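You operate a simulated robot arm through the tools that you are given. There is no shell and no other tool.

You are at the controls of a simulated robot arm. One attempt, no reset.

## Task
Move the filler's pot, closed, to the yellow plate and give the green beaker 2 shots of bran.
Fine: the beaker stays in the filler's holder, the filler slide on bran. Set down upright: teal pot.

Only the result counts: the job must be done as asked and must still hold three seconds after the hand-in. Knocking over, shifting, dropping, spilling or breaking anything else fails it.

## Robot
A 7-joint arm with a two-finger parallel gripper, fixed in place. Base frame: the origin is at the foot of the arm, x ahead of it, y to its left, z up; the work surface is at about z = 85. Units: cm, rad, N and s.
With the tool pointing down near the work surface it reaches from about 34 to 74 cm from the base axis. Its first joint turns from -2.496 to 2.496 rad. Payload 3 kg.
The tool frame sits at the grasp point between the pads (the TCP): z along the fingers, y along the line on which they close. The tips reach 3 cm beyond it. Largest opening 9.4 cm; finger width 2.8, thickness 1; the body of the gripper, 5 by 9.6 cm, starts 5.5 cm behind the TCP.
Orientation is that of the tool frame in the base frame, as a unit quaternion [w, x, y, z]. With the fingers straight down and closing along the base's y, the tool's x points along the base's -x, its y along +y and its z along -z.

## Interface
- The arm moves only by the tool arm_command. Its arguments are lists of equal length, an entry for each row: "hand": the gripper command, from -1 (shut) to 1 (fully open), values between in proportion; "dp": the shift along the base's x, y, z in cm, a list of three; "delta_rot": the turn, a rotation vector about the base's x, y, z in rad, a list of three. In form: {"hand": [hand, ...], "dp": [[tx, ty, tz], ...], "delta_rot": [[wx, wy, wz], ...]}. A call has 1 to 20 rows; each row is the pose to reach, as a shift and turn from the pose commanded when the call began. Each row takes 0.2 s and may step no farther than 5 cm and 0.15 rad from the row before; otherwise, or with a gripper value out of range, the whole call is refused. Where a pose cannot be reached the arm comes as near as it can. A force on the tool above 40 N (or 10 N above the force at the start of the call, whichever is more), or a blocked arm, ends the call early, and 0.2 s more pass. The fingers move at their own pace (about 4.5 cm/s each) and stop on an object; they squeeze with about 44 N. The grip force told is the motor's: it shows also when the fingers shut on nothing. Time passes only in rows, and 0.2 s behind the last, so rows that repeat a pose let the fingers close. The reply holds the time, the measured pose of the TCP, the force on the tool along the base axes, the opening and the grip force, in the units named above and with some noise, with the torque about the TCP (base axes, N m) and any sound that the robot's microphone picked up.
- Cameras (640 x 400 px; columns grow to the right, rows downward): "scene" is fixed at [21.81, -50.06, 160.76]; the picture's right is [0.72, -0.69, 0.00], its down [-0.40, -0.42, -0.81] and it looks along [0.56, 0.59, -0.58] (base axes); focal length 368 px, centre (320, 200). "wrist" rides on the gripper at [7.6, 1.4, -10.3] in the tool frame; the picture's right is [-0.18, 0.98, 0.00], its down [-0.75, -0.14, -0.64] and it looks along [-0.63, -0.12, 0.77] (tool axes); focal length 243 px, centre (320, 200). There is no depth. A picture from a camera that has moved, and an enlarged one, comes with that camera's place and axes in the base frame and with its lens.
- grab_frame(camera): a new picture of that camera. It takes no simulated time.
- lift_body(by): slides the trunk up (or, below 0, down) by that many cm; the arm rides with it, the base frame stays. It gives what a move gives, with no picture.
- inspect(camera, box): a new picture of the part [left, top, right, bottom] of that camera's present view, enlarged. It takes no simulated time.
- hand_in(): hands the job in; it is judged then, once.

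Places have to be worked out from the pictures, the camera data and where the tool is seen. Open the gripper and draw the arm clear of the work before you hand the job in, unless the task says otherwise.

The tools are called after ">>>" as name(argument=value, ...) on one line, values as JSON. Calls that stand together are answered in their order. arm_command: Moves the arm, as the interface text tells. Its arguments: {"type":"object","properties":{"hand":{"type":"array"},"dp":{"type":"array"},"delta_rot":{"type":"array"}},"required":["hand","dp","delta_rot"]} The other tools are called the same way: lift_body (by) slides the trunk up or down; grab_frame (camera) takes a picture; inspect (camera, box) takes an enlarged picture of a part of a camera's view; hand_in () hands the job in.

At the start:

```text
time: 0.0
tcp_pos: [54.29, 16.79, 123.62]
orientation: [0.0, -0.001, 1.0, -0.001]
force: [-0.3, 0.2, 0.2]
wrist_torque: [-0.01, 0.01, 0.0]
width: 9.4
grip_force: 0.1
trunk travel left (down, up): [-22.5, 16.5]
```

scene: 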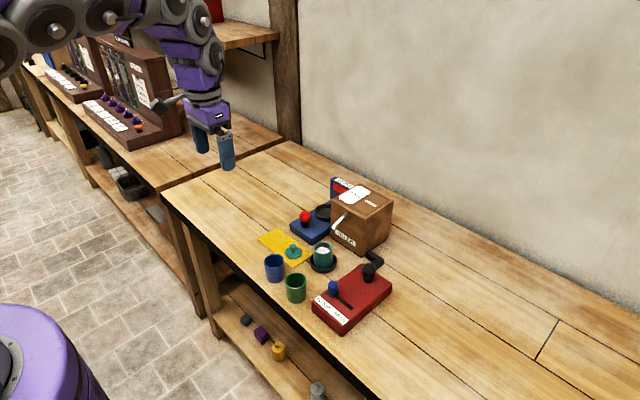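
wrist: 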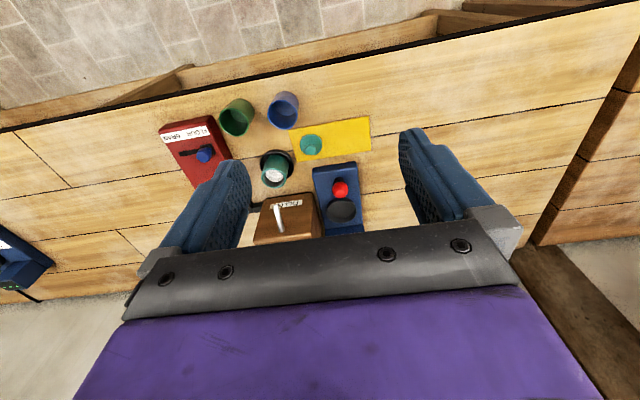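

I'll begin by looking closely at the workspace to identify the filler, its holder, the pot, its lid, and the beakers.

>>> inspect(camera="scene", box=[240, 160, 420, 340])

>>> inspect(camera="wrist", box=[150, 80, 390, 250])

>>> inspect(camera="scene", box=[300, 170, 400, 270])

>>> inspect(camera="scene", box=[250, 220, 350, 320])

>>> inspect(camera="scene", box=[300, 250, 400, 340])

```text
2.22 times, centred on (330, 250) of scene
camera zoom: at [21.81, -50.06, 160.76], right [0.72, -0.69, 0.0], down [-0.4, -0.42, -0.81], along [0.56, 0.59, -0.58], focal length 818 px, centre (298, 89)
```

zoom: 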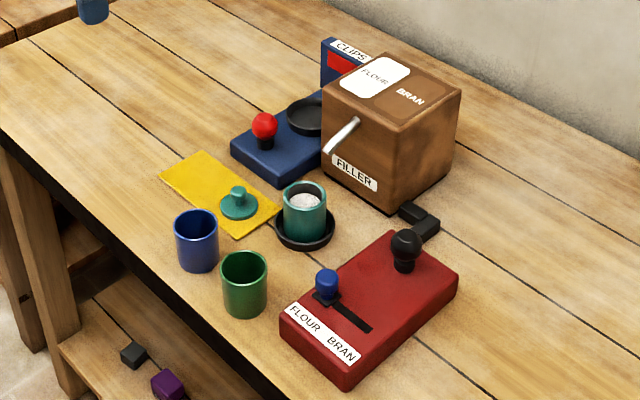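

```text
2.35 times, centred on (270, 165) of wrist
camera zoom: at [46.89, 17.98, 133.7], right [0.18, 0.98, 0.0], down [0.75, -0.14, 0.64], along [0.63, -0.12, -0.77], focal length 571 px, centre (438, 282)
```

zoom: 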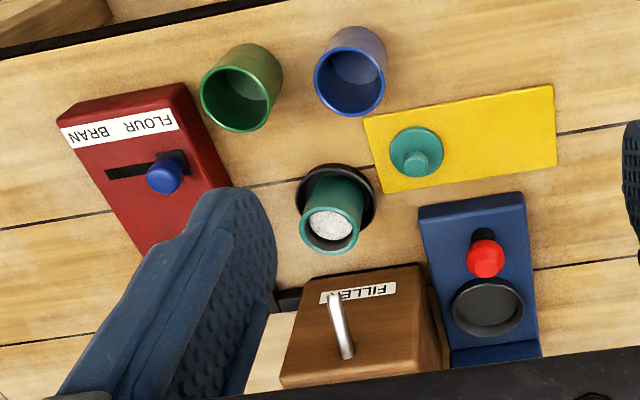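

```text
4.00 times, centred on (350, 220) of scene
camera zoom: at [21.81, -50.06, 160.76], right [0.72, -0.69, 0.0], down [-0.4, -0.42, -0.81], along [0.56, 0.59, -0.58], focal length 1473 px, centre (200, 120)
```

zoom: 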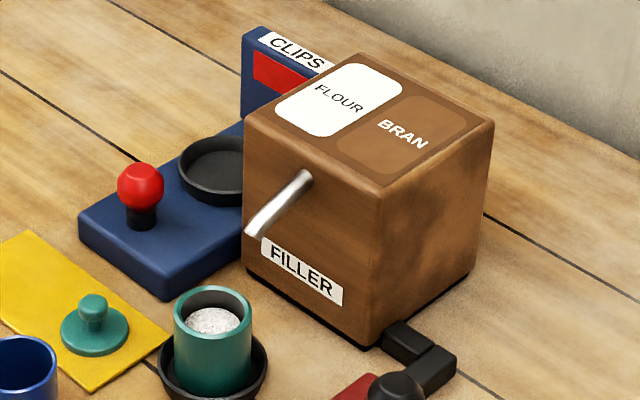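

```text
4.00 times, centred on (300, 270) of scene
camera zoom: at [21.81, -50.06, 160.76], right [0.72, -0.69, 0.0], down [-0.4, -0.42, -0.81], along [0.56, 0.59, -0.58], focal length 1473 px, centre (400, -80)
```

zoom: 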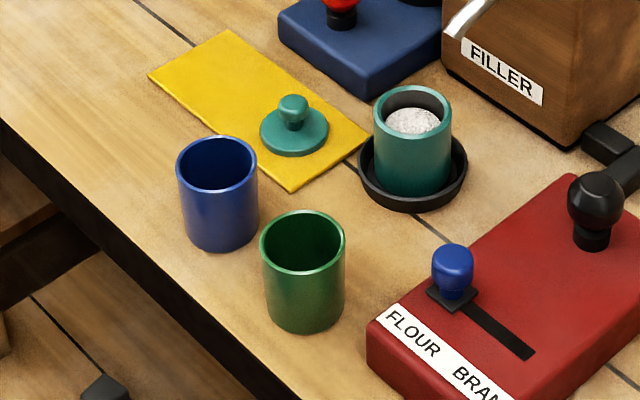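

```text
4.44 times, centred on (350, 295) of scene
camera zoom: at [21.81, -50.06, 160.76], right [0.72, -0.69, 0.0], down [-0.4, -0.42, -0.81], along [0.56, 0.59, -0.58], focal length 1636 px, centre (187, -222)
```

zoom: 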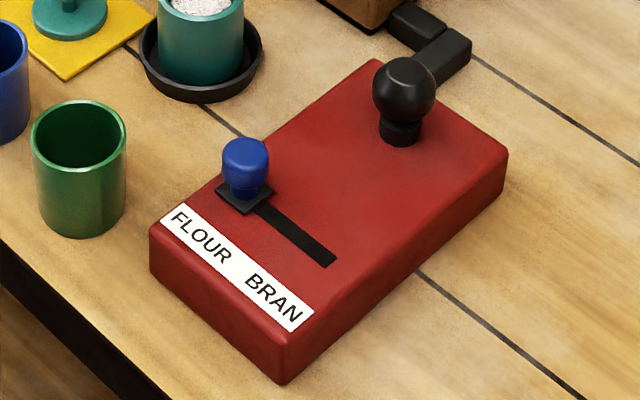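

The teal pot (holding flour) sits in the filler's tray near (74, 3), its lid lies on the yellow plate near (70, 11.4), and the green beaker stands near (61, 0). The slide knob is near (66.4, -8.2) and currently on flour, and the black actuator knob is near (76, -11). I'll move the arm to a better viewpoint to refine these.

>>> arm_command(hand=[1, 1, 1, 1, 1], dp=[[1, -2.5, -2], [2, -5.5, -4], [3, -8.5, -6], [4, -11, -8], [4, -11, -8]], delta_rot=[[0, 0, 0], [0, 0, 0], [0, 0, 0], [0, 0, 0], [0, 0, 0]])

>>> grab_frame(camera="wrist")

>>> grab_frame(camera="scene")

```text
time: 1.2
tcp_pos: [58.07, 5.56, 115.66]
orientation: [0.0, -0.001, 1.0, 0.0]
force: [0.1, -0.1, 1.0]
wrist_torque: [-0.03, 0.03, 0.0]
width: 9.4
grip_force: 0.0
trunk travel left (down, up): [-22.5, 16.5]
```

```text
taken
camera wrist: at [50.6, 6.79, 125.76], right [0.18, 0.98, 0.0], down [0.75, -0.14, 0.64], along [0.63, -0.12, -0.77], focal length 243 px, centre (320, 200)
```

wrist: 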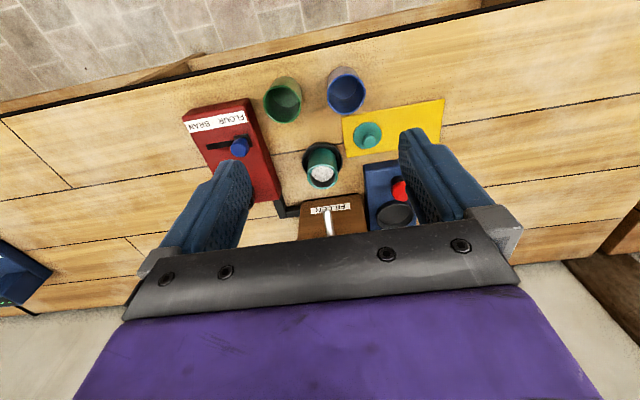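

```text
taken
```

scene: 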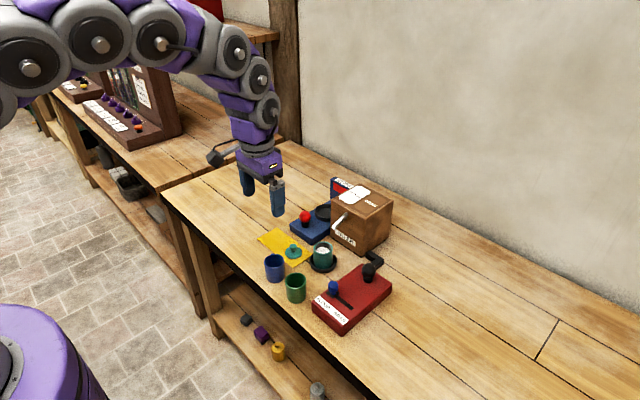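

The approach works, and I'll zoom in from this viewpoint to refine positions of the lid, pot, spout and controls.

>>> inspect(camera="wrist", box=[255, 60, 415, 160])

>>> inspect(camera="wrist", box=[270, 130, 430, 230])

>>> inspect(camera="wrist", box=[170, 90, 330, 190])

```text
4.00 times, centred on (335, 110) of wrist
camera zoom: at [50.6, 6.79, 125.76], right [0.18, 0.98, 0.0], down [0.75, -0.14, 0.64], along [0.63, -0.12, -0.77], focal length 970 px, centre (260, 560)
```

zoom: 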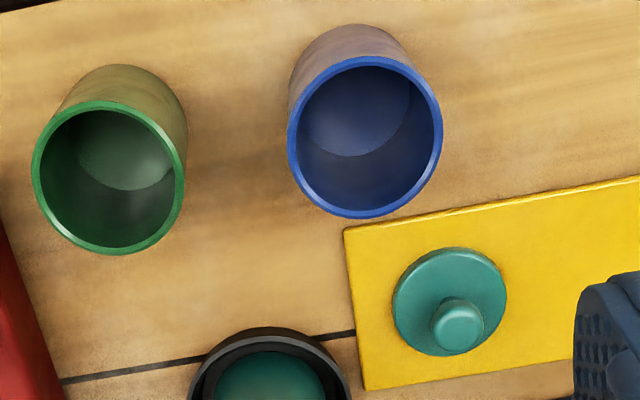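

```text
4.00 times, centred on (350, 180) of wrist
camera zoom: at [50.6, 6.79, 125.76], right [0.18, 0.98, 0.0], down [0.75, -0.14, 0.64], along [0.63, -0.12, -0.77], focal length 970 px, centre (200, 280)
```

zoom: 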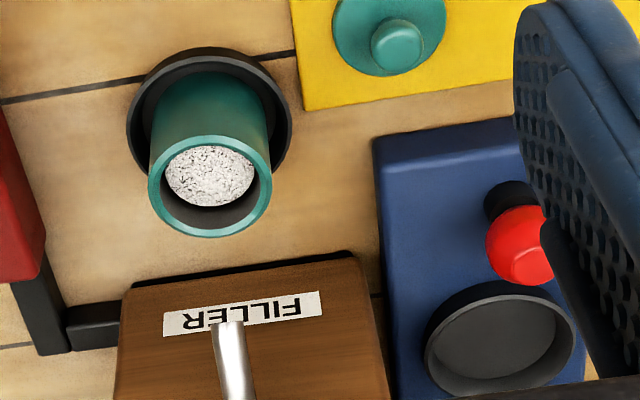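

```text
4.00 times, centred on (250, 140) of wrist
camera zoom: at [50.6, 6.79, 125.76], right [0.18, 0.98, 0.0], down [0.75, -0.14, 0.64], along [0.63, -0.12, -0.77], focal length 970 px, centre (600, 440)
```

zoom: 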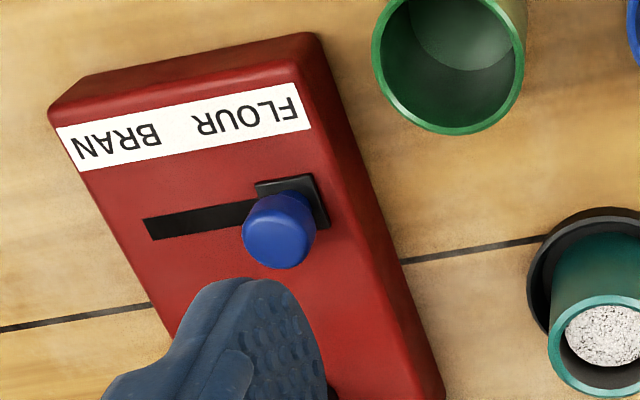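

The wrist view puts the lid at about (70.0, 11.6) with its knob top near z≈88.5, and the pot rim near (73.5, 3.1, 91.5). I'll move over the lid with the fingers partly open and check the alignment.

>>> arm_command(hand=[0.3, 0.3, 0.3, 0.3, 0.3, 0.3, 0.3], dp=[[2, 1, -3], [4, 2, -6], [6, 3, -9], [8, 4, -12], [10, 5, -15], [12, 6, -17.5], [12, 6, -17.5]], delta_rot=[[0, 0, 0], [0, 0, 0], [0, 0, 0], [0, 0, 0], [0, 0, 0], [0, 0, 0], [0, 0, 0]])

>>> grab_frame(camera="wrist")

>>> grab_frame(camera="scene")

```text
time: 2.8
tcp_pos: [69.99, 11.6, 98.36]
orientation: [-0.001, -0.002, 1.0, 0.0]
force: [1.0, -0.8, 0.5]
wrist_torque: [0.02, -0.03, -0.02]
width: 6.11
grip_force: 0.1
trunk travel left (down, up): [-22.5, 16.5]
```

```text
taken
camera wrist: at [62.5, 12.87, 108.47], right [0.18, 0.98, 0.0], down [0.75, -0.14, 0.64], along [0.63, -0.12, -0.77], focal length 243 px, centre (320, 200)
```

wrist: 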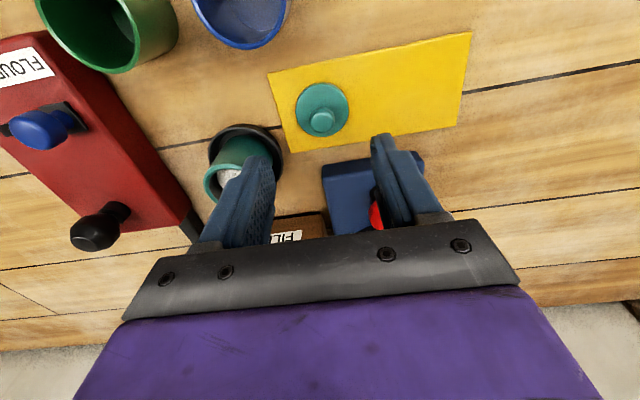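

```text
taken
```

scene: 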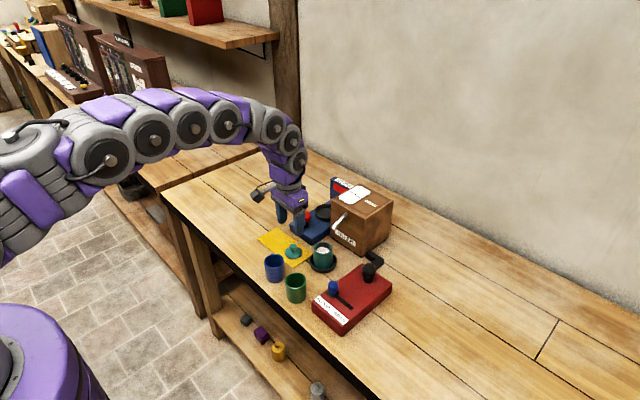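

The lid looks almost exactly under the tool axis. I'll zoom in to fine-tune before descending.

>>> inspect(camera="wrist", box=[280, 70, 360, 150])

>>> inspect(camera="wrist", box=[190, 110, 310, 250])

>>> inspect(camera="scene", box=[250, 180, 350, 280])

```text
5.00 times, centred on (320, 110) of wrist
camera zoom: at [62.5, 12.87, 108.47], right [0.18, 0.98, 0.0], down [0.75, -0.14, 0.64], along [0.63, -0.12, -0.77], focal length 1213 px, centre (320, 650)
```

zoom: 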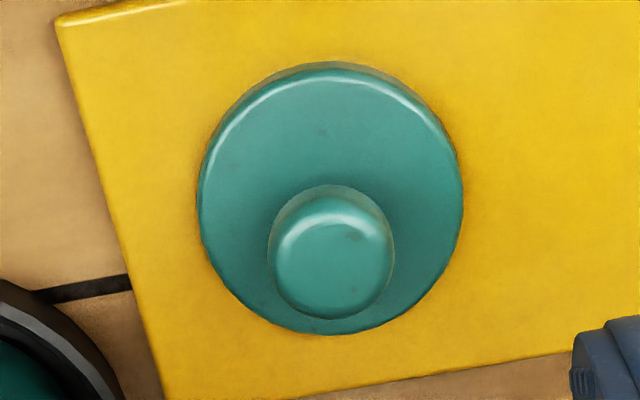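

```text
2.86 times, centred on (250, 180) of wrist
camera zoom: at [62.5, 12.87, 108.47], right [0.18, 0.98, 0.0], down [0.75, -0.14, 0.64], along [0.63, -0.12, -0.77], focal length 693 px, centre (520, 257)
```

zoom: 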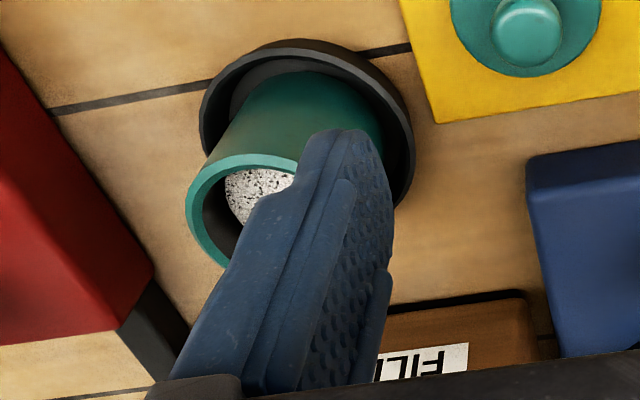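

```text
4.00 times, centred on (300, 230) of scene
camera zoom: at [21.81, -50.06, 160.76], right [0.72, -0.69, 0.0], down [-0.4, -0.42, -0.81], along [0.56, 0.59, -0.58], focal length 1473 px, centre (400, 80)
```

zoom: 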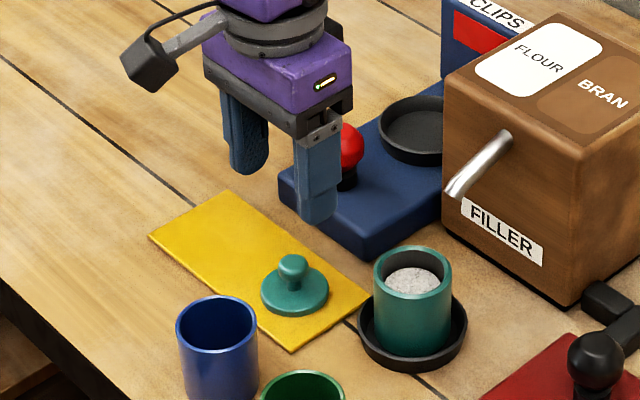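

The lid is at about (70.15, 11.7), within 0.2 cm of the tool axis. I'll descend to grip the knob with the tips just above the disk, holding a couple of rows to settle before closing.

>>> arm_command(hand=[0.3, 0.3, 0.3, 0.3, 0.3], dp=[[0.1, 0.1, -2.5], [0.1, 0.1, -5], [0.1, 0.1, -7], [0.1, 0.1, -8.3], [0.1, 0.1, -8.3]], delta_rot=[[0, 0, 0], [0, 0, 0], [0, 0, 0], [0, 0, 0], [0, 0, 0]])

>>> inspect(camera="scene", box=[250, 200, 350, 280])

>>> grab_frame(camera="wrist")

```text
time: 4.0
tcp_pos: [70.2, 11.75, 89.76]
orientation: [0.0, -0.001, 1.0, 0.001]
force: [0.5, 0.4, -0.3]
wrist_torque: [-0.02, -0.04, -0.02]
width: 6.1
grip_force: 0.1
trunk travel left (down, up): [-22.5, 16.5]
```

```text
5.00 times, centred on (300, 240) of scene
camera zoom: at [21.81, -50.06, 160.76], right [0.72, -0.69, 0.0], down [-0.4, -0.42, -0.81], along [0.56, 0.59, -0.58], focal length 1841 px, centre (420, 0)
```

zoom: 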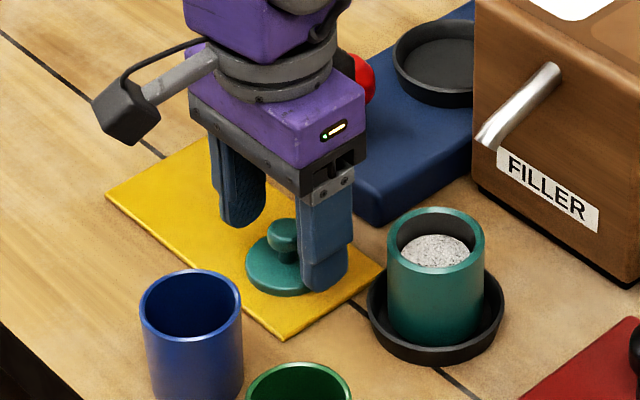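

```text
taken
camera wrist: at [62.79, 13.0, 100.0], right [0.18, 0.98, 0.0], down [0.75, -0.14, 0.64], along [0.63, -0.12, -0.77], focal length 243 px, centre (320, 200)
```

wrist: 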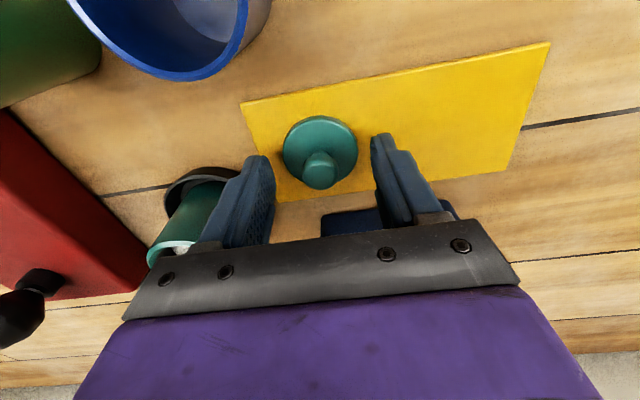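

The fingers straddle the knob symmetrically, so I'll close on it and check the opening.

>>> arm_command(hand=[-1, -1, -1, -1, -1], dp=[[0, 0, 0], [0, 0, 0], [0, 0, 0], [0, 0, 0], [0, 0, 0]], delta_rot=[[0, 0, 0], [0, 0, 0], [0, 0, 0], [0, 0, 0], [0, 0, 0]])

>>> inspect(camera="wrist", box=[240, 90, 400, 210])

```text
time: 5.2
tcp_pos: [70.3, 11.81, 89.78]
orientation: [0.0, -0.001, 1.0, 0.001]
force: [0.3, 0.4, 0.0]
wrist_torque: [-0.02, 0.02, 0.01]
width: 1.97
grip_force: 44.1
trunk travel left (down, up): [-22.5, 16.5]
```

```text
3.33 times, centred on (320, 150) of wrist
camera zoom: at [62.79, 12.99, 99.99], right [0.18, 0.98, 0.0], down [0.75, -0.14, 0.64], along [0.63, -0.12, -0.77], focal length 809 px, centre (320, 367)
```

zoom: 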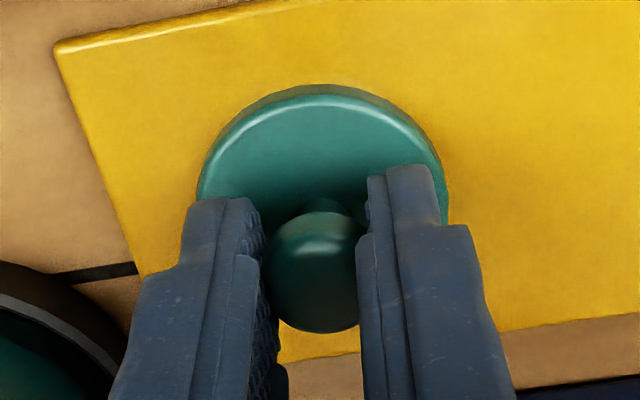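

The knob is held (opening 1.97 cm) and the lid is centred on the tool axis. I'll lift it straight up, then move it to just above and short of the pot to check alignment.

>>> arm_command(hand=[-1, -1, -1, -1, -1, -1, -1, -1, -1], dp=[[0, 0, 2], [0, 0, 4.5], [0, 0, 7], [0, 0, 9.3], [0.8, -2, 9.3], [1.6, -4.5, 9.3], [2.4, -7, 9.3], [3.0, -8.7, 9.3], [3.0, -8.7, 9.3]], delta_rot=[[0, 0, 0], [0, 0, 0], [0, 0, 0], [0, 0, 0], [0, 0, 0], [0, 0, 0], [0, 0, 0], [0, 0, 0], [0, 0, 0]])

>>> grab_frame(camera="wrist")

>>> inspect(camera="scene", box=[270, 180, 390, 280])

```text
time: 7.2
tcp_pos: [73.37, 2.94, 99.13]
orientation: [0.0, -0.001, 1.0, 0.0]
force: [-0.2, -0.5, -0.4]
wrist_torque: [0.01, 0.03, -0.03]
width: 1.92
grip_force: 43.9
trunk travel left (down, up): [-22.5, 16.5]
```

```text
taken
camera wrist: at [65.76, 4.32, 109.4], right [0.18, 0.98, 0.0], down [0.75, -0.14, 0.64], along [0.63, -0.12, -0.77], focal length 243 px, centre (320, 200)
```

wrist: 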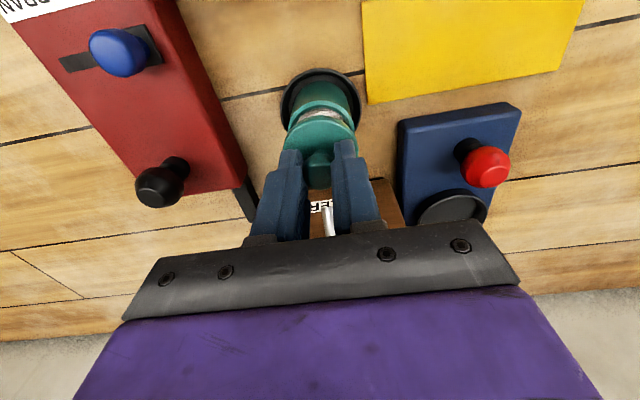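

```text
4.00 times, centred on (330, 230) of scene
camera zoom: at [21.81, -50.06, 160.76], right [0.72, -0.69, 0.0], down [-0.4, -0.42, -0.81], along [0.56, 0.59, -0.58], focal length 1473 px, centre (280, 80)
```

zoom: 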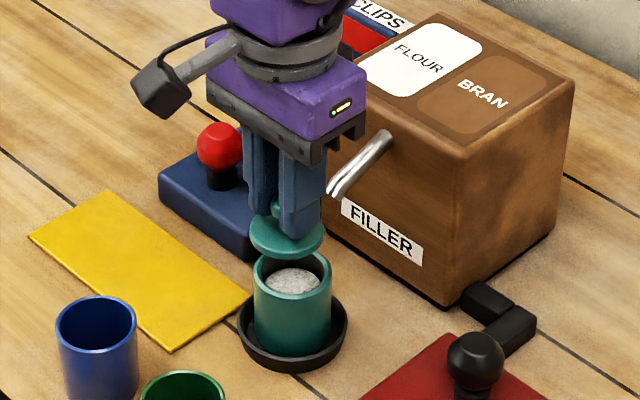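

The lid is held level above the pot. I'll zoom in to measure the lid and pot centres against each other.

>>> inspect(camera="wrist", box=[265, 50, 385, 200])

>>> inspect(camera="scene", box=[315, 220, 365, 280])

```text
2.67 times, centred on (325, 125) of wrist
camera zoom: at [65.76, 4.32, 109.4], right [0.18, 0.98, 0.0], down [0.75, -0.14, 0.64], along [0.63, -0.12, -0.77], focal length 647 px, centre (307, 400)
```

zoom: 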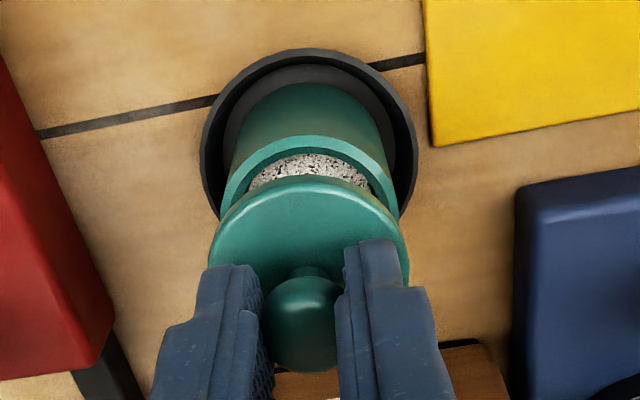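

```text
6.67 times, centred on (340, 250) of scene
camera zoom: at [21.81, -50.06, 160.76], right [0.72, -0.69, 0.0], down [-0.4, -0.42, -0.81], along [0.56, 0.59, -0.58], focal length 2454 px, centre (187, -133)
```

zoom: 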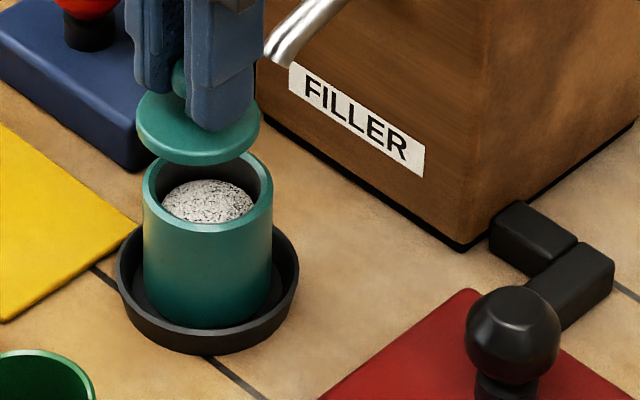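

The pot centre measures about 0.55 cm further in +x than the lid, with y matched. I'll shift the lid over by that amount and check again.

>>> arm_command(hand=[-1, -1, -1], dp=[[0.3, 0, 0], [0.55, 0, 0], [0.55, 0, 0]], delta_rot=[[0, 0, 0], [0, 0, 0], [0, 0, 0]])

>>> inspect(camera="wrist", box=[265, 50, 385, 200])

>>> inspect(camera="scene", box=[315, 220, 365, 280])

```text
time: 8.0
tcp_pos: [73.73, 3.12, 99.25]
orientation: [0.0, -0.001, 1.0, -0.001]
force: [0.3, 0.1, -0.3]
wrist_torque: [-0.03, -0.01, -0.01]
width: 1.92
grip_force: 43.9
trunk travel left (down, up): [-22.5, 16.5]
```

```text
2.67 times, centred on (325, 125) of wrist
camera zoom: at [66.28, 4.3, 109.34], right [0.18, 0.98, 0.0], down [0.75, -0.14, 0.64], along [0.63, -0.12, -0.77], focal length 647 px, centre (307, 400)
```

zoom: 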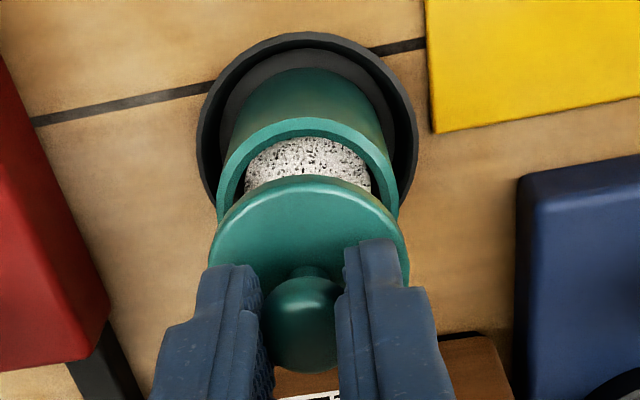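

```text
6.67 times, centred on (340, 250) of scene
camera zoom: at [21.81, -50.06, 160.76], right [0.72, -0.69, 0.0], down [-0.4, -0.42, -0.81], along [0.56, 0.59, -0.58], focal length 2454 px, centre (187, -133)
```

zoom: 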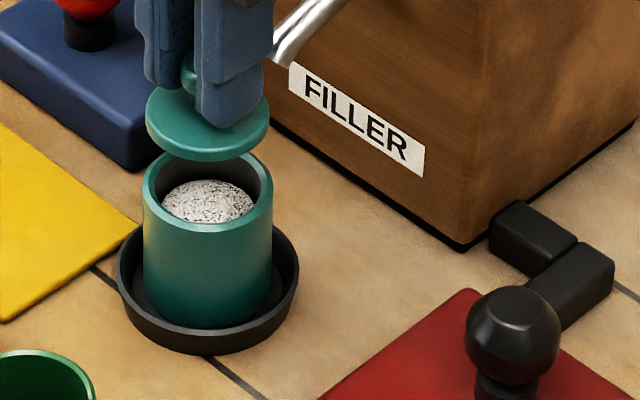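

Lid and pot centres now agree within about 0.1 cm in both views. I'll lower in small steps, stopping well short of contact and watching the force.

>>> arm_command(hand=[-1, -1, -1, -1, -1], dp=[[0.05, 0, -0.7], [0.05, 0, -1.4], [0.05, 0, -2.0], [0.05, 0, -2.3], [0.05, 0, -2.3]], delta_rot=[[0, 0, 0], [0, 0, 0], [0, 0, 0], [0, 0, 0], [0, 0, 0]])

>>> inspect(camera="scene", box=[315, 220, 365, 280])

>>> inspect(camera="wrist", box=[265, 50, 385, 200])

```text
time: 9.2
tcp_pos: [73.8, 2.98, 96.79]
orientation: [0.0, -0.001, 1.0, -0.001]
force: [0.3, 0.3, -0.2]
wrist_torque: [-0.02, 0.01, -0.05]
width: 1.93
grip_force: 43.7
trunk travel left (down, up): [-22.5, 16.5]
```

```text
6.67 times, centred on (340, 250) of scene
camera zoom: at [21.81, -50.06, 160.76], right [0.72, -0.69, 0.0], down [-0.4, -0.42, -0.81], along [0.56, 0.59, -0.58], focal length 2454 px, centre (187, -133)
```

zoom: 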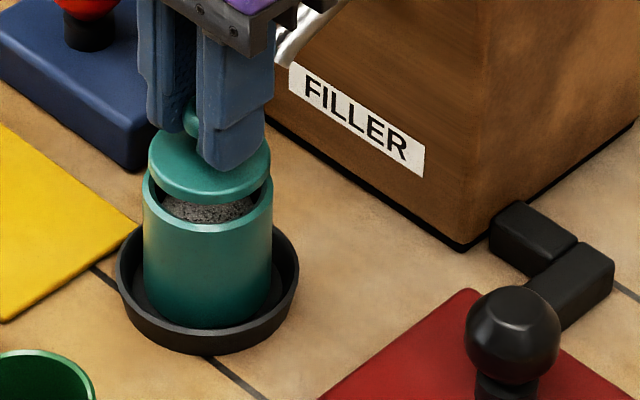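

```text
2.67 times, centred on (325, 125) of wrist
camera zoom: at [66.36, 4.26, 107.0], right [0.18, 0.98, 0.0], down [0.75, -0.14, 0.64], along [0.63, -0.12, -0.77], focal length 647 px, centre (307, 400)
```

zoom: 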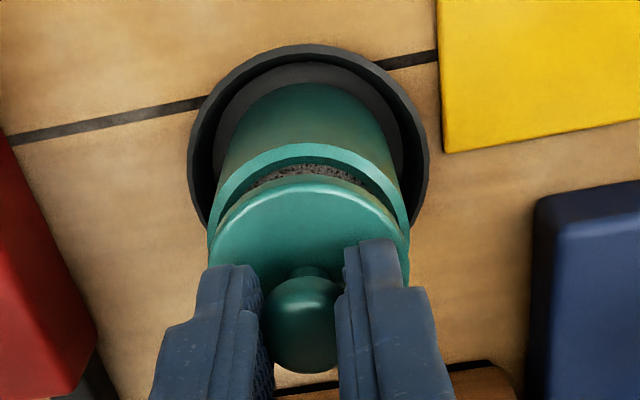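

A gap of roughly 1 cm remains and the alignment is good. I'll lower in finer steps, watching for the contact force.

>>> arm_command(hand=[-1, -1, -1, -1], dp=[[0, 0, -0.3], [0, 0, -0.5], [0, 0, -0.7], [0, 0, -0.7]], delta_rot=[[0, 0, 0], [0, 0, 0], [0, 0, 0], [0, 0, 0]])

>>> inspect(camera="scene", box=[315, 220, 365, 280])

>>> inspect(camera="wrist", box=[265, 50, 385, 200])

```text
time: 10.2
tcp_pos: [73.94, 3.01, 96.01]
orientation: [0.0, -0.001, 1.0, 0.001]
force: [0.8, 0.5, -0.1]
wrist_torque: [0.03, -0.01, 0.04]
width: 1.91
grip_force: 43.9
trunk travel left (down, up): [-22.5, 16.5]
```

```text
6.67 times, centred on (340, 250) of scene
camera zoom: at [21.81, -50.06, 160.76], right [0.72, -0.69, 0.0], down [-0.4, -0.42, -0.81], along [0.56, 0.59, -0.58], focal length 2454 px, centre (187, -133)
```

zoom: 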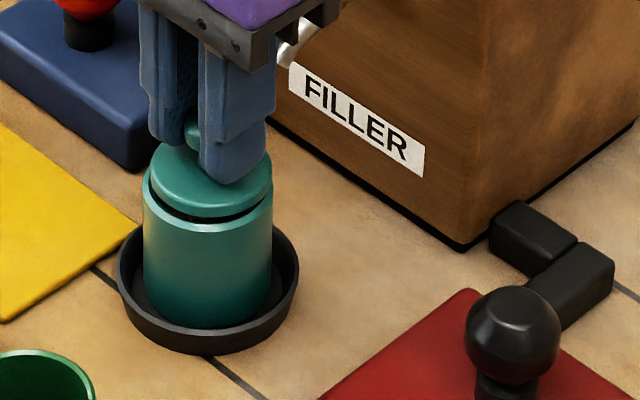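

```text
2.67 times, centred on (325, 125) of wrist
camera zoom: at [66.44, 4.25, 106.25], right [0.18, 0.98, 0.0], down [0.75, -0.14, 0.64], along [0.63, -0.12, -0.77], focal length 647 px, centre (307, 400)
```

zoom: 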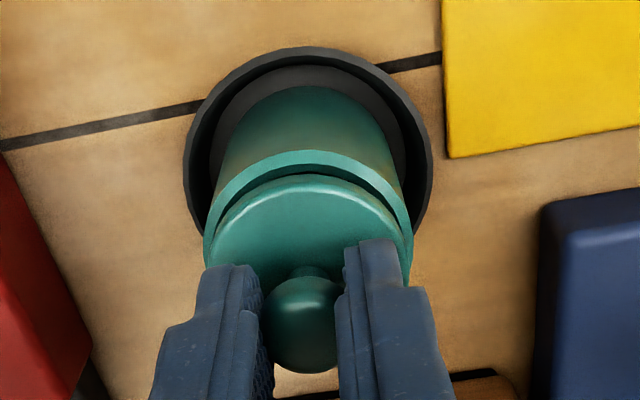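

The gap is now about half a centimetre. I'll zoom tighter to compare the lid and pot edges precisely.

>>> inspect(camera="scene", box=[320, 236, 346, 256])

>>> inspect(camera="wrist", box=[295, 95, 355, 155])

```text
16.00 times, centred on (333, 246) of scene
camera zoom: at [21.81, -50.06, 160.76], right [0.72, -0.69, 0.0], down [-0.4, -0.42, -0.81], along [0.56, 0.59, -0.58], focal length 5890 px, centre (112, -536)
```

zoom: 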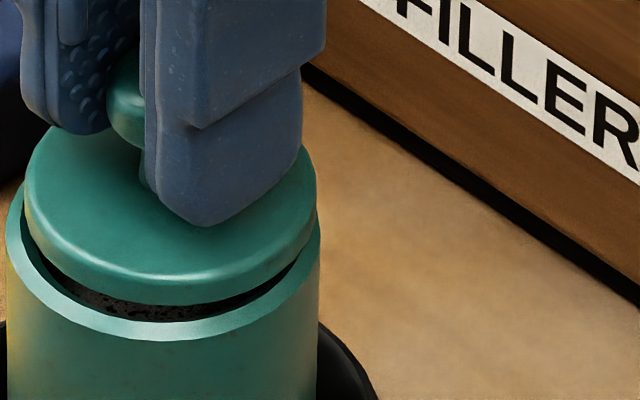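

```text
6.67 times, centred on (325, 125) of wrist
camera zoom: at [66.44, 4.25, 106.25], right [0.18, 0.98, 0.0], down [0.75, -0.14, 0.64], along [0.63, -0.12, -0.77], focal length 1618 px, centre (287, 700)
```

zoom: 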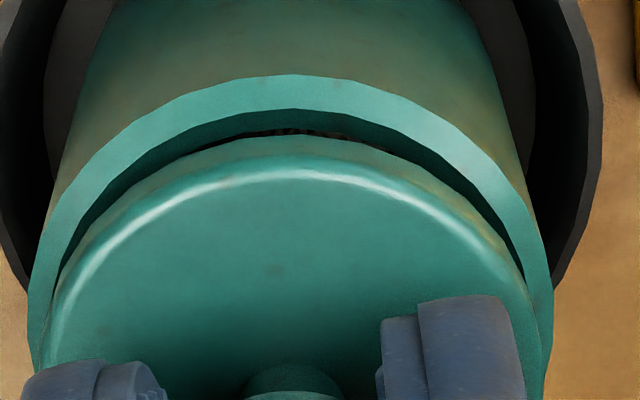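

The lid is about 0.1 cm too far in +x. I'll correct that and lower a little more.

>>> arm_command(hand=[-1, -1, -1, -1], dp=[[-0.1, 0.0, 0], [-0.1, 0.0, -0.2], [-0.1, 0.0, -0.35], [-0.1, 0.0, -0.35]], delta_rot=[[0, 0, 0], [0, 0, 0], [0, 0, 0], [0, 0, 0]])

>>> inspect(camera="scene", box=[320, 236, 346, 256])

>>> inspect(camera="wrist", box=[295, 95, 355, 155])

```text
time: 11.2
tcp_pos: [73.71, 3.01, 95.66]
orientation: [0.0, 0.0, 1.0, 0.0]
force: [0.3, -0.2, 0.5]
wrist_torque: [0.05, -0.04, 0.01]
width: 1.94
grip_force: 43.9
trunk travel left (down, up): [-22.5, 16.5]
```

```text
16.00 times, centred on (333, 246) of scene
camera zoom: at [21.81, -50.06, 160.76], right [0.72, -0.69, 0.0], down [-0.4, -0.42, -0.81], along [0.56, 0.59, -0.58], focal length 5890 px, centre (112, -536)
```

zoom: 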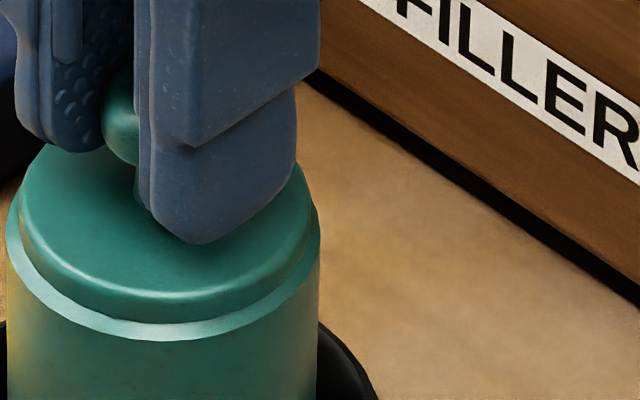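

```text
6.67 times, centred on (325, 125) of wrist
camera zoom: at [66.32, 4.26, 105.93], right [0.18, 0.98, 0.0], down [0.75, -0.14, 0.64], along [0.63, -0.12, -0.77], focal length 1618 px, centre (287, 700)
```

zoom: 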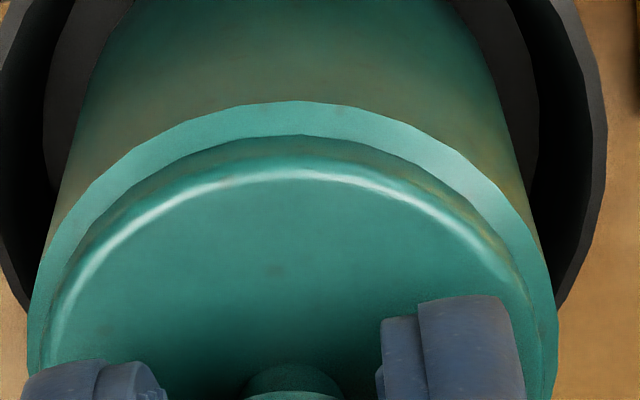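

Alignment is now essentially exact in both views. I'll lower in 0.1–0.15 cm steps, watching for the contact force.

>>> arm_command(hand=[-1, -1, -1], dp=[[0, 0, -0.1], [0, 0, -0.2], [0, 0, -0.2]], delta_rot=[[0, 0, 0], [0, 0, 0], [0, 0, 0]])

>>> inspect(camera="scene", box=[320, 236, 346, 256])

>>> inspect(camera="wrist", box=[295, 95, 355, 155])

```text
time: 12.0
tcp_pos: [73.78, 3.05, 95.56]
orientation: [0.0, -0.001, 1.0, 0.001]
force: [1.1, 0.3, -0.3]
wrist_torque: [0.03, -0.01, -0.02]
width: 1.91
grip_force: 44.0
trunk travel left (down, up): [-22.5, 16.5]
```

```text
16.00 times, centred on (333, 246) of scene
camera zoom: at [21.81, -50.06, 160.76], right [0.72, -0.69, 0.0], down [-0.4, -0.42, -0.81], along [0.56, 0.59, -0.58], focal length 5890 px, centre (112, -536)
```

zoom: 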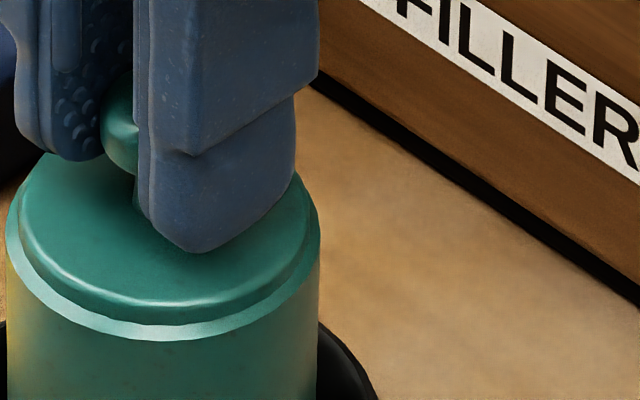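

```text
6.67 times, centred on (325, 125) of wrist
camera zoom: at [66.32, 4.27, 105.72], right [0.18, 0.98, 0.0], down [0.75, -0.14, 0.64], along [0.63, -0.12, -0.77], focal length 1618 px, centre (287, 700)
```

zoom: 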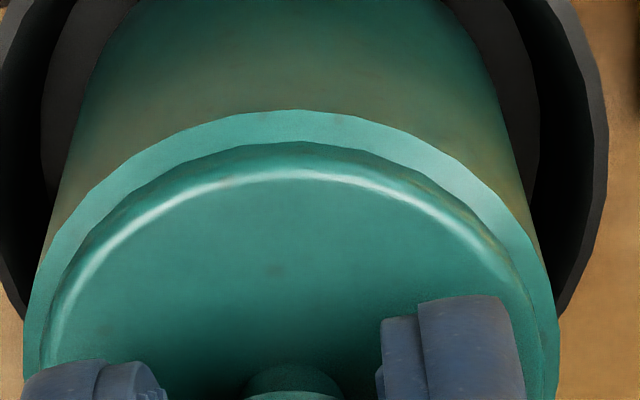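

There is still no contact force. I'll continue lowering in tiny steps.

>>> arm_command(hand=[-1, -1, -1], dp=[[0, 0, -0.1], [0, 0, -0.2], [0, 0, -0.2]], delta_rot=[[0, 0, 0], [0, 0, 0], [0, 0, 0]])

>>> inspect(camera="scene", box=[320, 236, 346, 256])

>>> inspect(camera="wrist", box=[295, 95, 355, 155])

```text
time: 12.8
tcp_pos: [73.81, 3.03, 95.61]
orientation: [0.002, 0.0, 1.0, 0.0]
force: [2.6, 1.8, 22.5]
wrist_torque: [0.02, -0.14, -0.02]
width: 1.92
grip_force: 44.2
trunk travel left (down, up): [-22.5, 16.5]
heard: snap
```

```text
16.00 times, centred on (333, 246) of scene
camera zoom: at [21.81, -50.06, 160.76], right [0.72, -0.69, 0.0], down [-0.4, -0.42, -0.81], along [0.56, 0.59, -0.58], focal length 5890 px, centre (112, -536)
```

zoom: 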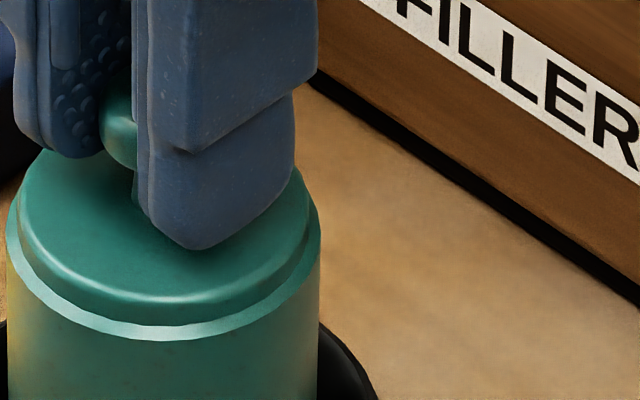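

```text
6.67 times, centred on (325, 125) of wrist
camera zoom: at [66.24, 4.28, 105.76], right [0.18, 0.98, 0.0], down [0.75, -0.14, 0.65], along [0.63, -0.12, -0.76], focal length 1618 px, centre (287, 700)
```

zoom: 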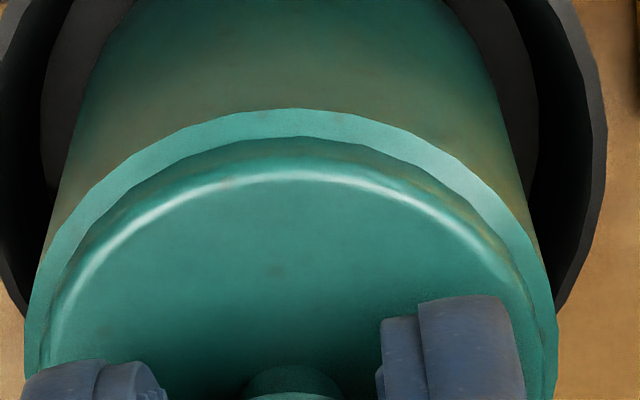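

I heard a snap and the contact force reads about 22 N, so the lid has seated on the pot. I'll relax the press slightly, then open the fingers to release the knob.

>>> arm_command(hand=[-1, -1, 0.0, 0.0, 0.0, 0.0], dp=[[0, 0, 0.1], [0, 0, 0.15], [0, 0, 0.15], [0, 0, 0.15], [0, 0, 0.15], [0, 0, 0.15]], delta_rot=[[0, 0, 0], [0, 0, 0], [0, 0, 0], [0, 0, 0], [0, 0, 0], [0, 0, 0]])

>>> inspect(camera="scene", box=[315, 220, 365, 280])

```text
time: 14.2
tcp_pos: [73.77, 2.95, 95.41]
orientation: [0.0, 0.0, 1.0, 0.0]
force: [0.1, -0.1, 1.0]
wrist_torque: [-0.01, 0.02, 0.0]
width: 4.69
grip_force: 0.0
trunk travel left (down, up): [-22.5, 16.5]
```

```text
6.67 times, centred on (340, 250) of scene
camera zoom: at [21.81, -50.06, 160.76], right [0.72, -0.69, 0.0], down [-0.4, -0.42, -0.81], along [0.56, 0.59, -0.58], focal length 2454 px, centre (187, -133)
```

zoom: 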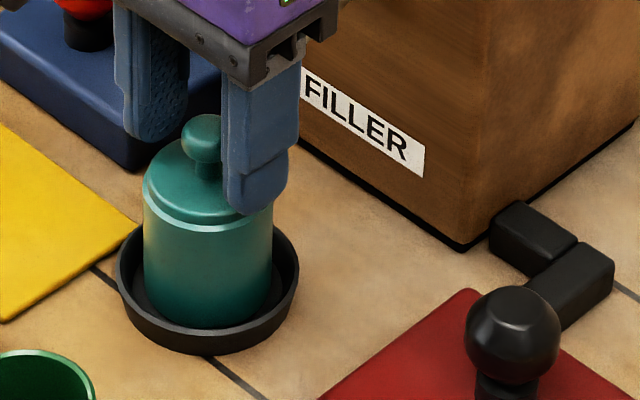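

The lid is on and released. I'll raise clear of the knob, open the hand and check the clearance between gripper and spout before descending around the pot.

>>> arm_command(hand=[0.0, 0.4, 0.7, 0.7, 0.7], dp=[[0, 0, 1.5], [0, 0, 3], [0, 0, 4.5], [0, 0, 4.5], [0, 0, 4.5]], delta_rot=[[0, 0, 0], [0, 0, 0], [0, 0, 0], [0, 0, 0], [0, 0, 0]])

>>> grab_frame(camera="wrist")

>>> inspect(camera="wrist", box=[265, 50, 385, 240])

>>> inspect(camera="scene", box=[305, 200, 365, 280])

```text
time: 15.4
tcp_pos: [73.64, 3.01, 100.07]
orientation: [0.0, -0.001, 1.0, 0.0]
force: [1.0, -0.8, -0.4]
wrist_torque: [0.0, -0.02, 0.02]
width: 7.98
grip_force: 0.1
trunk travel left (down, up): [-22.5, 16.5]
```

```text
taken
camera wrist: at [66.27, 4.27, 110.23], right [0.18, 0.98, 0.0], down [0.75, -0.14, 0.64], along [0.63, -0.12, -0.77], focal length 243 px, centre (320, 200)
```

wrist: 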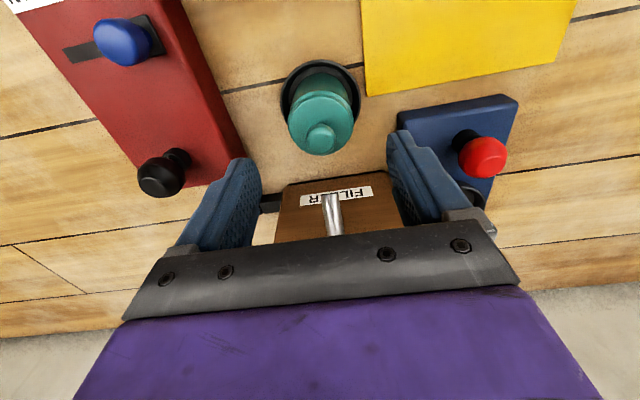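

```text
2.11 times, centred on (325, 145) of wrist
camera zoom: at [66.27, 4.27, 110.23], right [0.18, 0.98, 0.0], down [0.75, -0.14, 0.64], along [0.63, -0.12, -0.77], focal length 511 px, centre (310, 316)
```

zoom: 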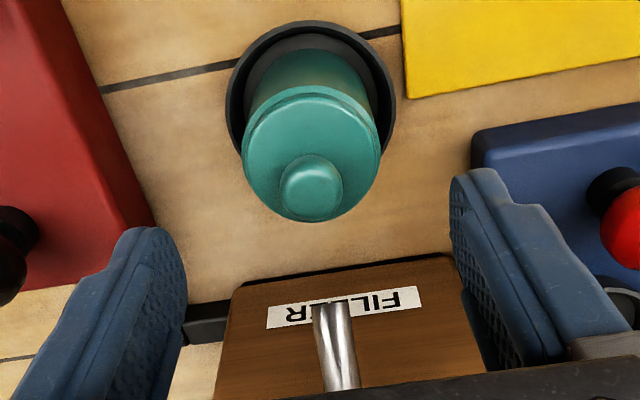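

```text
5.00 times, centred on (335, 240) of scene
camera zoom: at [21.81, -50.06, 160.76], right [0.72, -0.69, 0.0], down [-0.4, -0.42, -0.81], along [0.56, 0.59, -0.58], focal length 1841 px, centre (245, 0)
```

zoom: 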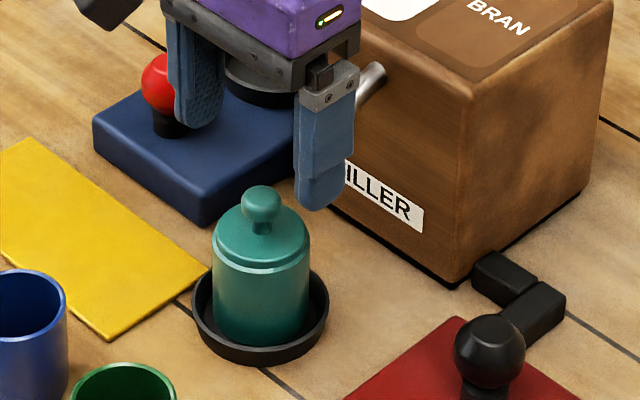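

The spout tip is near x≈77, z≈96.6. I'll grip the pot with the tool 0.5 cm short of the pot axis (still well within the pad width) so the gripper body clears the spout, and descend to z≈90.3 with the tips above the tray rim.

>>> arm_command(hand=[0.7, 0.7, 0.7, 0.7, 0.7, 0.7, 0.7], dp=[[-0.5, 0, 0], [-0.5, 0, -2.0], [-0.5, 0, -4.0], [-0.5, 0, -6.0], [-0.5, 0, -8], [-0.5, 0, -9.0], [-0.5, 0, -9.0]], delta_rot=[[0, 0, 0], [0, 0, 0], [0, 0, 0], [0, 0, 0], [0, 0, 0], [0, 0, 0], [0, 0, 0]])

>>> inspect(camera="scene", box=[305, 200, 365, 280])

>>> grab_frame(camera="wrist")

```text
time: 17.0
tcp_pos: [73.34, 2.8, 91.18]
orientation: [0.0, 0.0, 1.0, 0.0]
force: [-0.4, 1.4, -0.2]
wrist_torque: [0.02, 0.01, 0.03]
width: 8.0
grip_force: 0.2
trunk travel left (down, up): [-22.5, 16.5]
```

```text
5.00 times, centred on (335, 240) of scene
camera zoom: at [21.81, -50.06, 160.76], right [0.72, -0.69, 0.0], down [-0.4, -0.42, -0.81], along [0.56, 0.59, -0.58], focal length 1841 px, centre (245, 0)
```

zoom: 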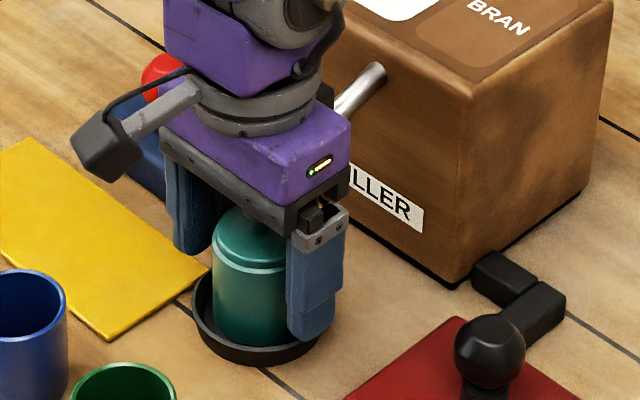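

```text
taken
camera wrist: at [65.78, 4.15, 101.28], right [0.18, 0.98, 0.0], down [0.75, -0.14, 0.64], along [0.63, -0.12, -0.77], focal length 243 px, centre (320, 200)
```

wrist: 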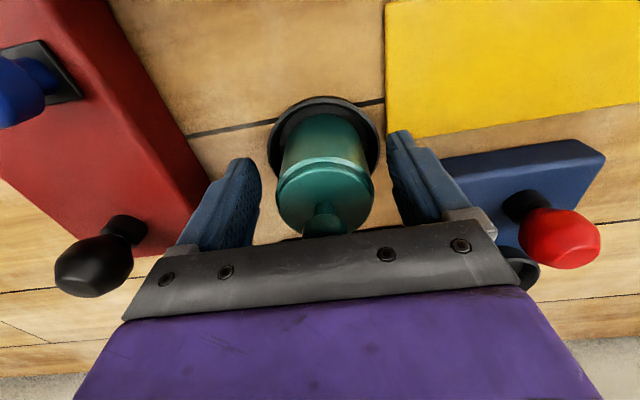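

The pot is centred between the fingers and the spout is clear. I'll lower slightly more and close on the pot.

>>> arm_command(hand=[0.7, 0.7, 0.3, 0.0, -0.3, -1, -1, -1, -1], dp=[[0, 0, -0.3], [0, 0, -0.6], [0, 0, -0.6], [0, 0, -0.6], [0, 0, -0.6], [0, 0, -0.6], [0, 0, -0.6], [0, 0, -0.6], [0, 0, -0.6]], delta_rot=[[0, 0, 0], [0, 0, 0], [0, 0, 0], [0, 0, 0], [0, 0, 0], [0, 0, 0], [0, 0, 0], [0, 0, 0], [0, 0, 0]])

>>> inspect(camera="scene", box=[305, 200, 365, 280])

>>> grab_frame(camera="wrist")

```text
time: 19.0
tcp_pos: [73.11, 3.03, 90.49]
orientation: [0.0, 0.0, 1.0, 0.0]
force: [2.6, 1.9, 3.7]
wrist_torque: [0.04, -0.08, 0.01]
width: 5.59
grip_force: 43.8
trunk travel left (down, up): [-22.5, 16.5]
```

```text
5.00 times, centred on (335, 240) of scene
camera zoom: at [21.81, -50.06, 160.76], right [0.72, -0.69, 0.0], down [-0.4, -0.42, -0.81], along [0.56, 0.59, -0.58], focal length 1841 px, centre (245, 0)
```

zoom: 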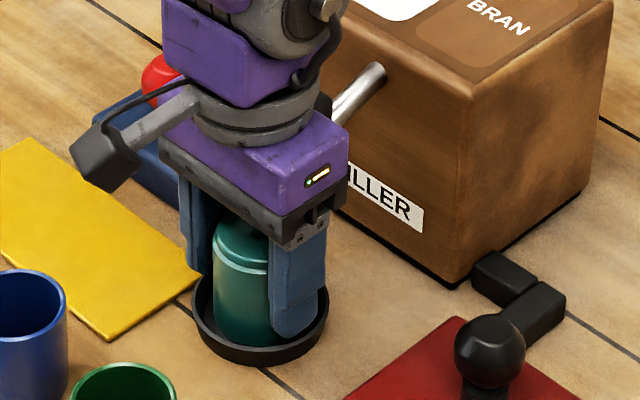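

```text
taken
camera wrist: at [65.75, 4.25, 100.59], right [0.18, 0.98, 0.0], down [0.75, -0.14, 0.64], along [0.63, -0.12, -0.77], focal length 243 px, centre (320, 200)
```

wrist: 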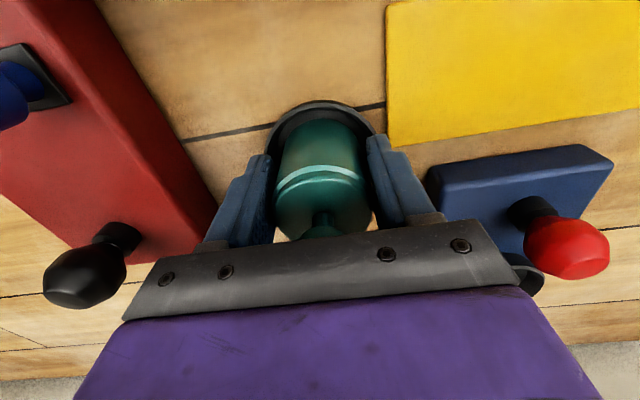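

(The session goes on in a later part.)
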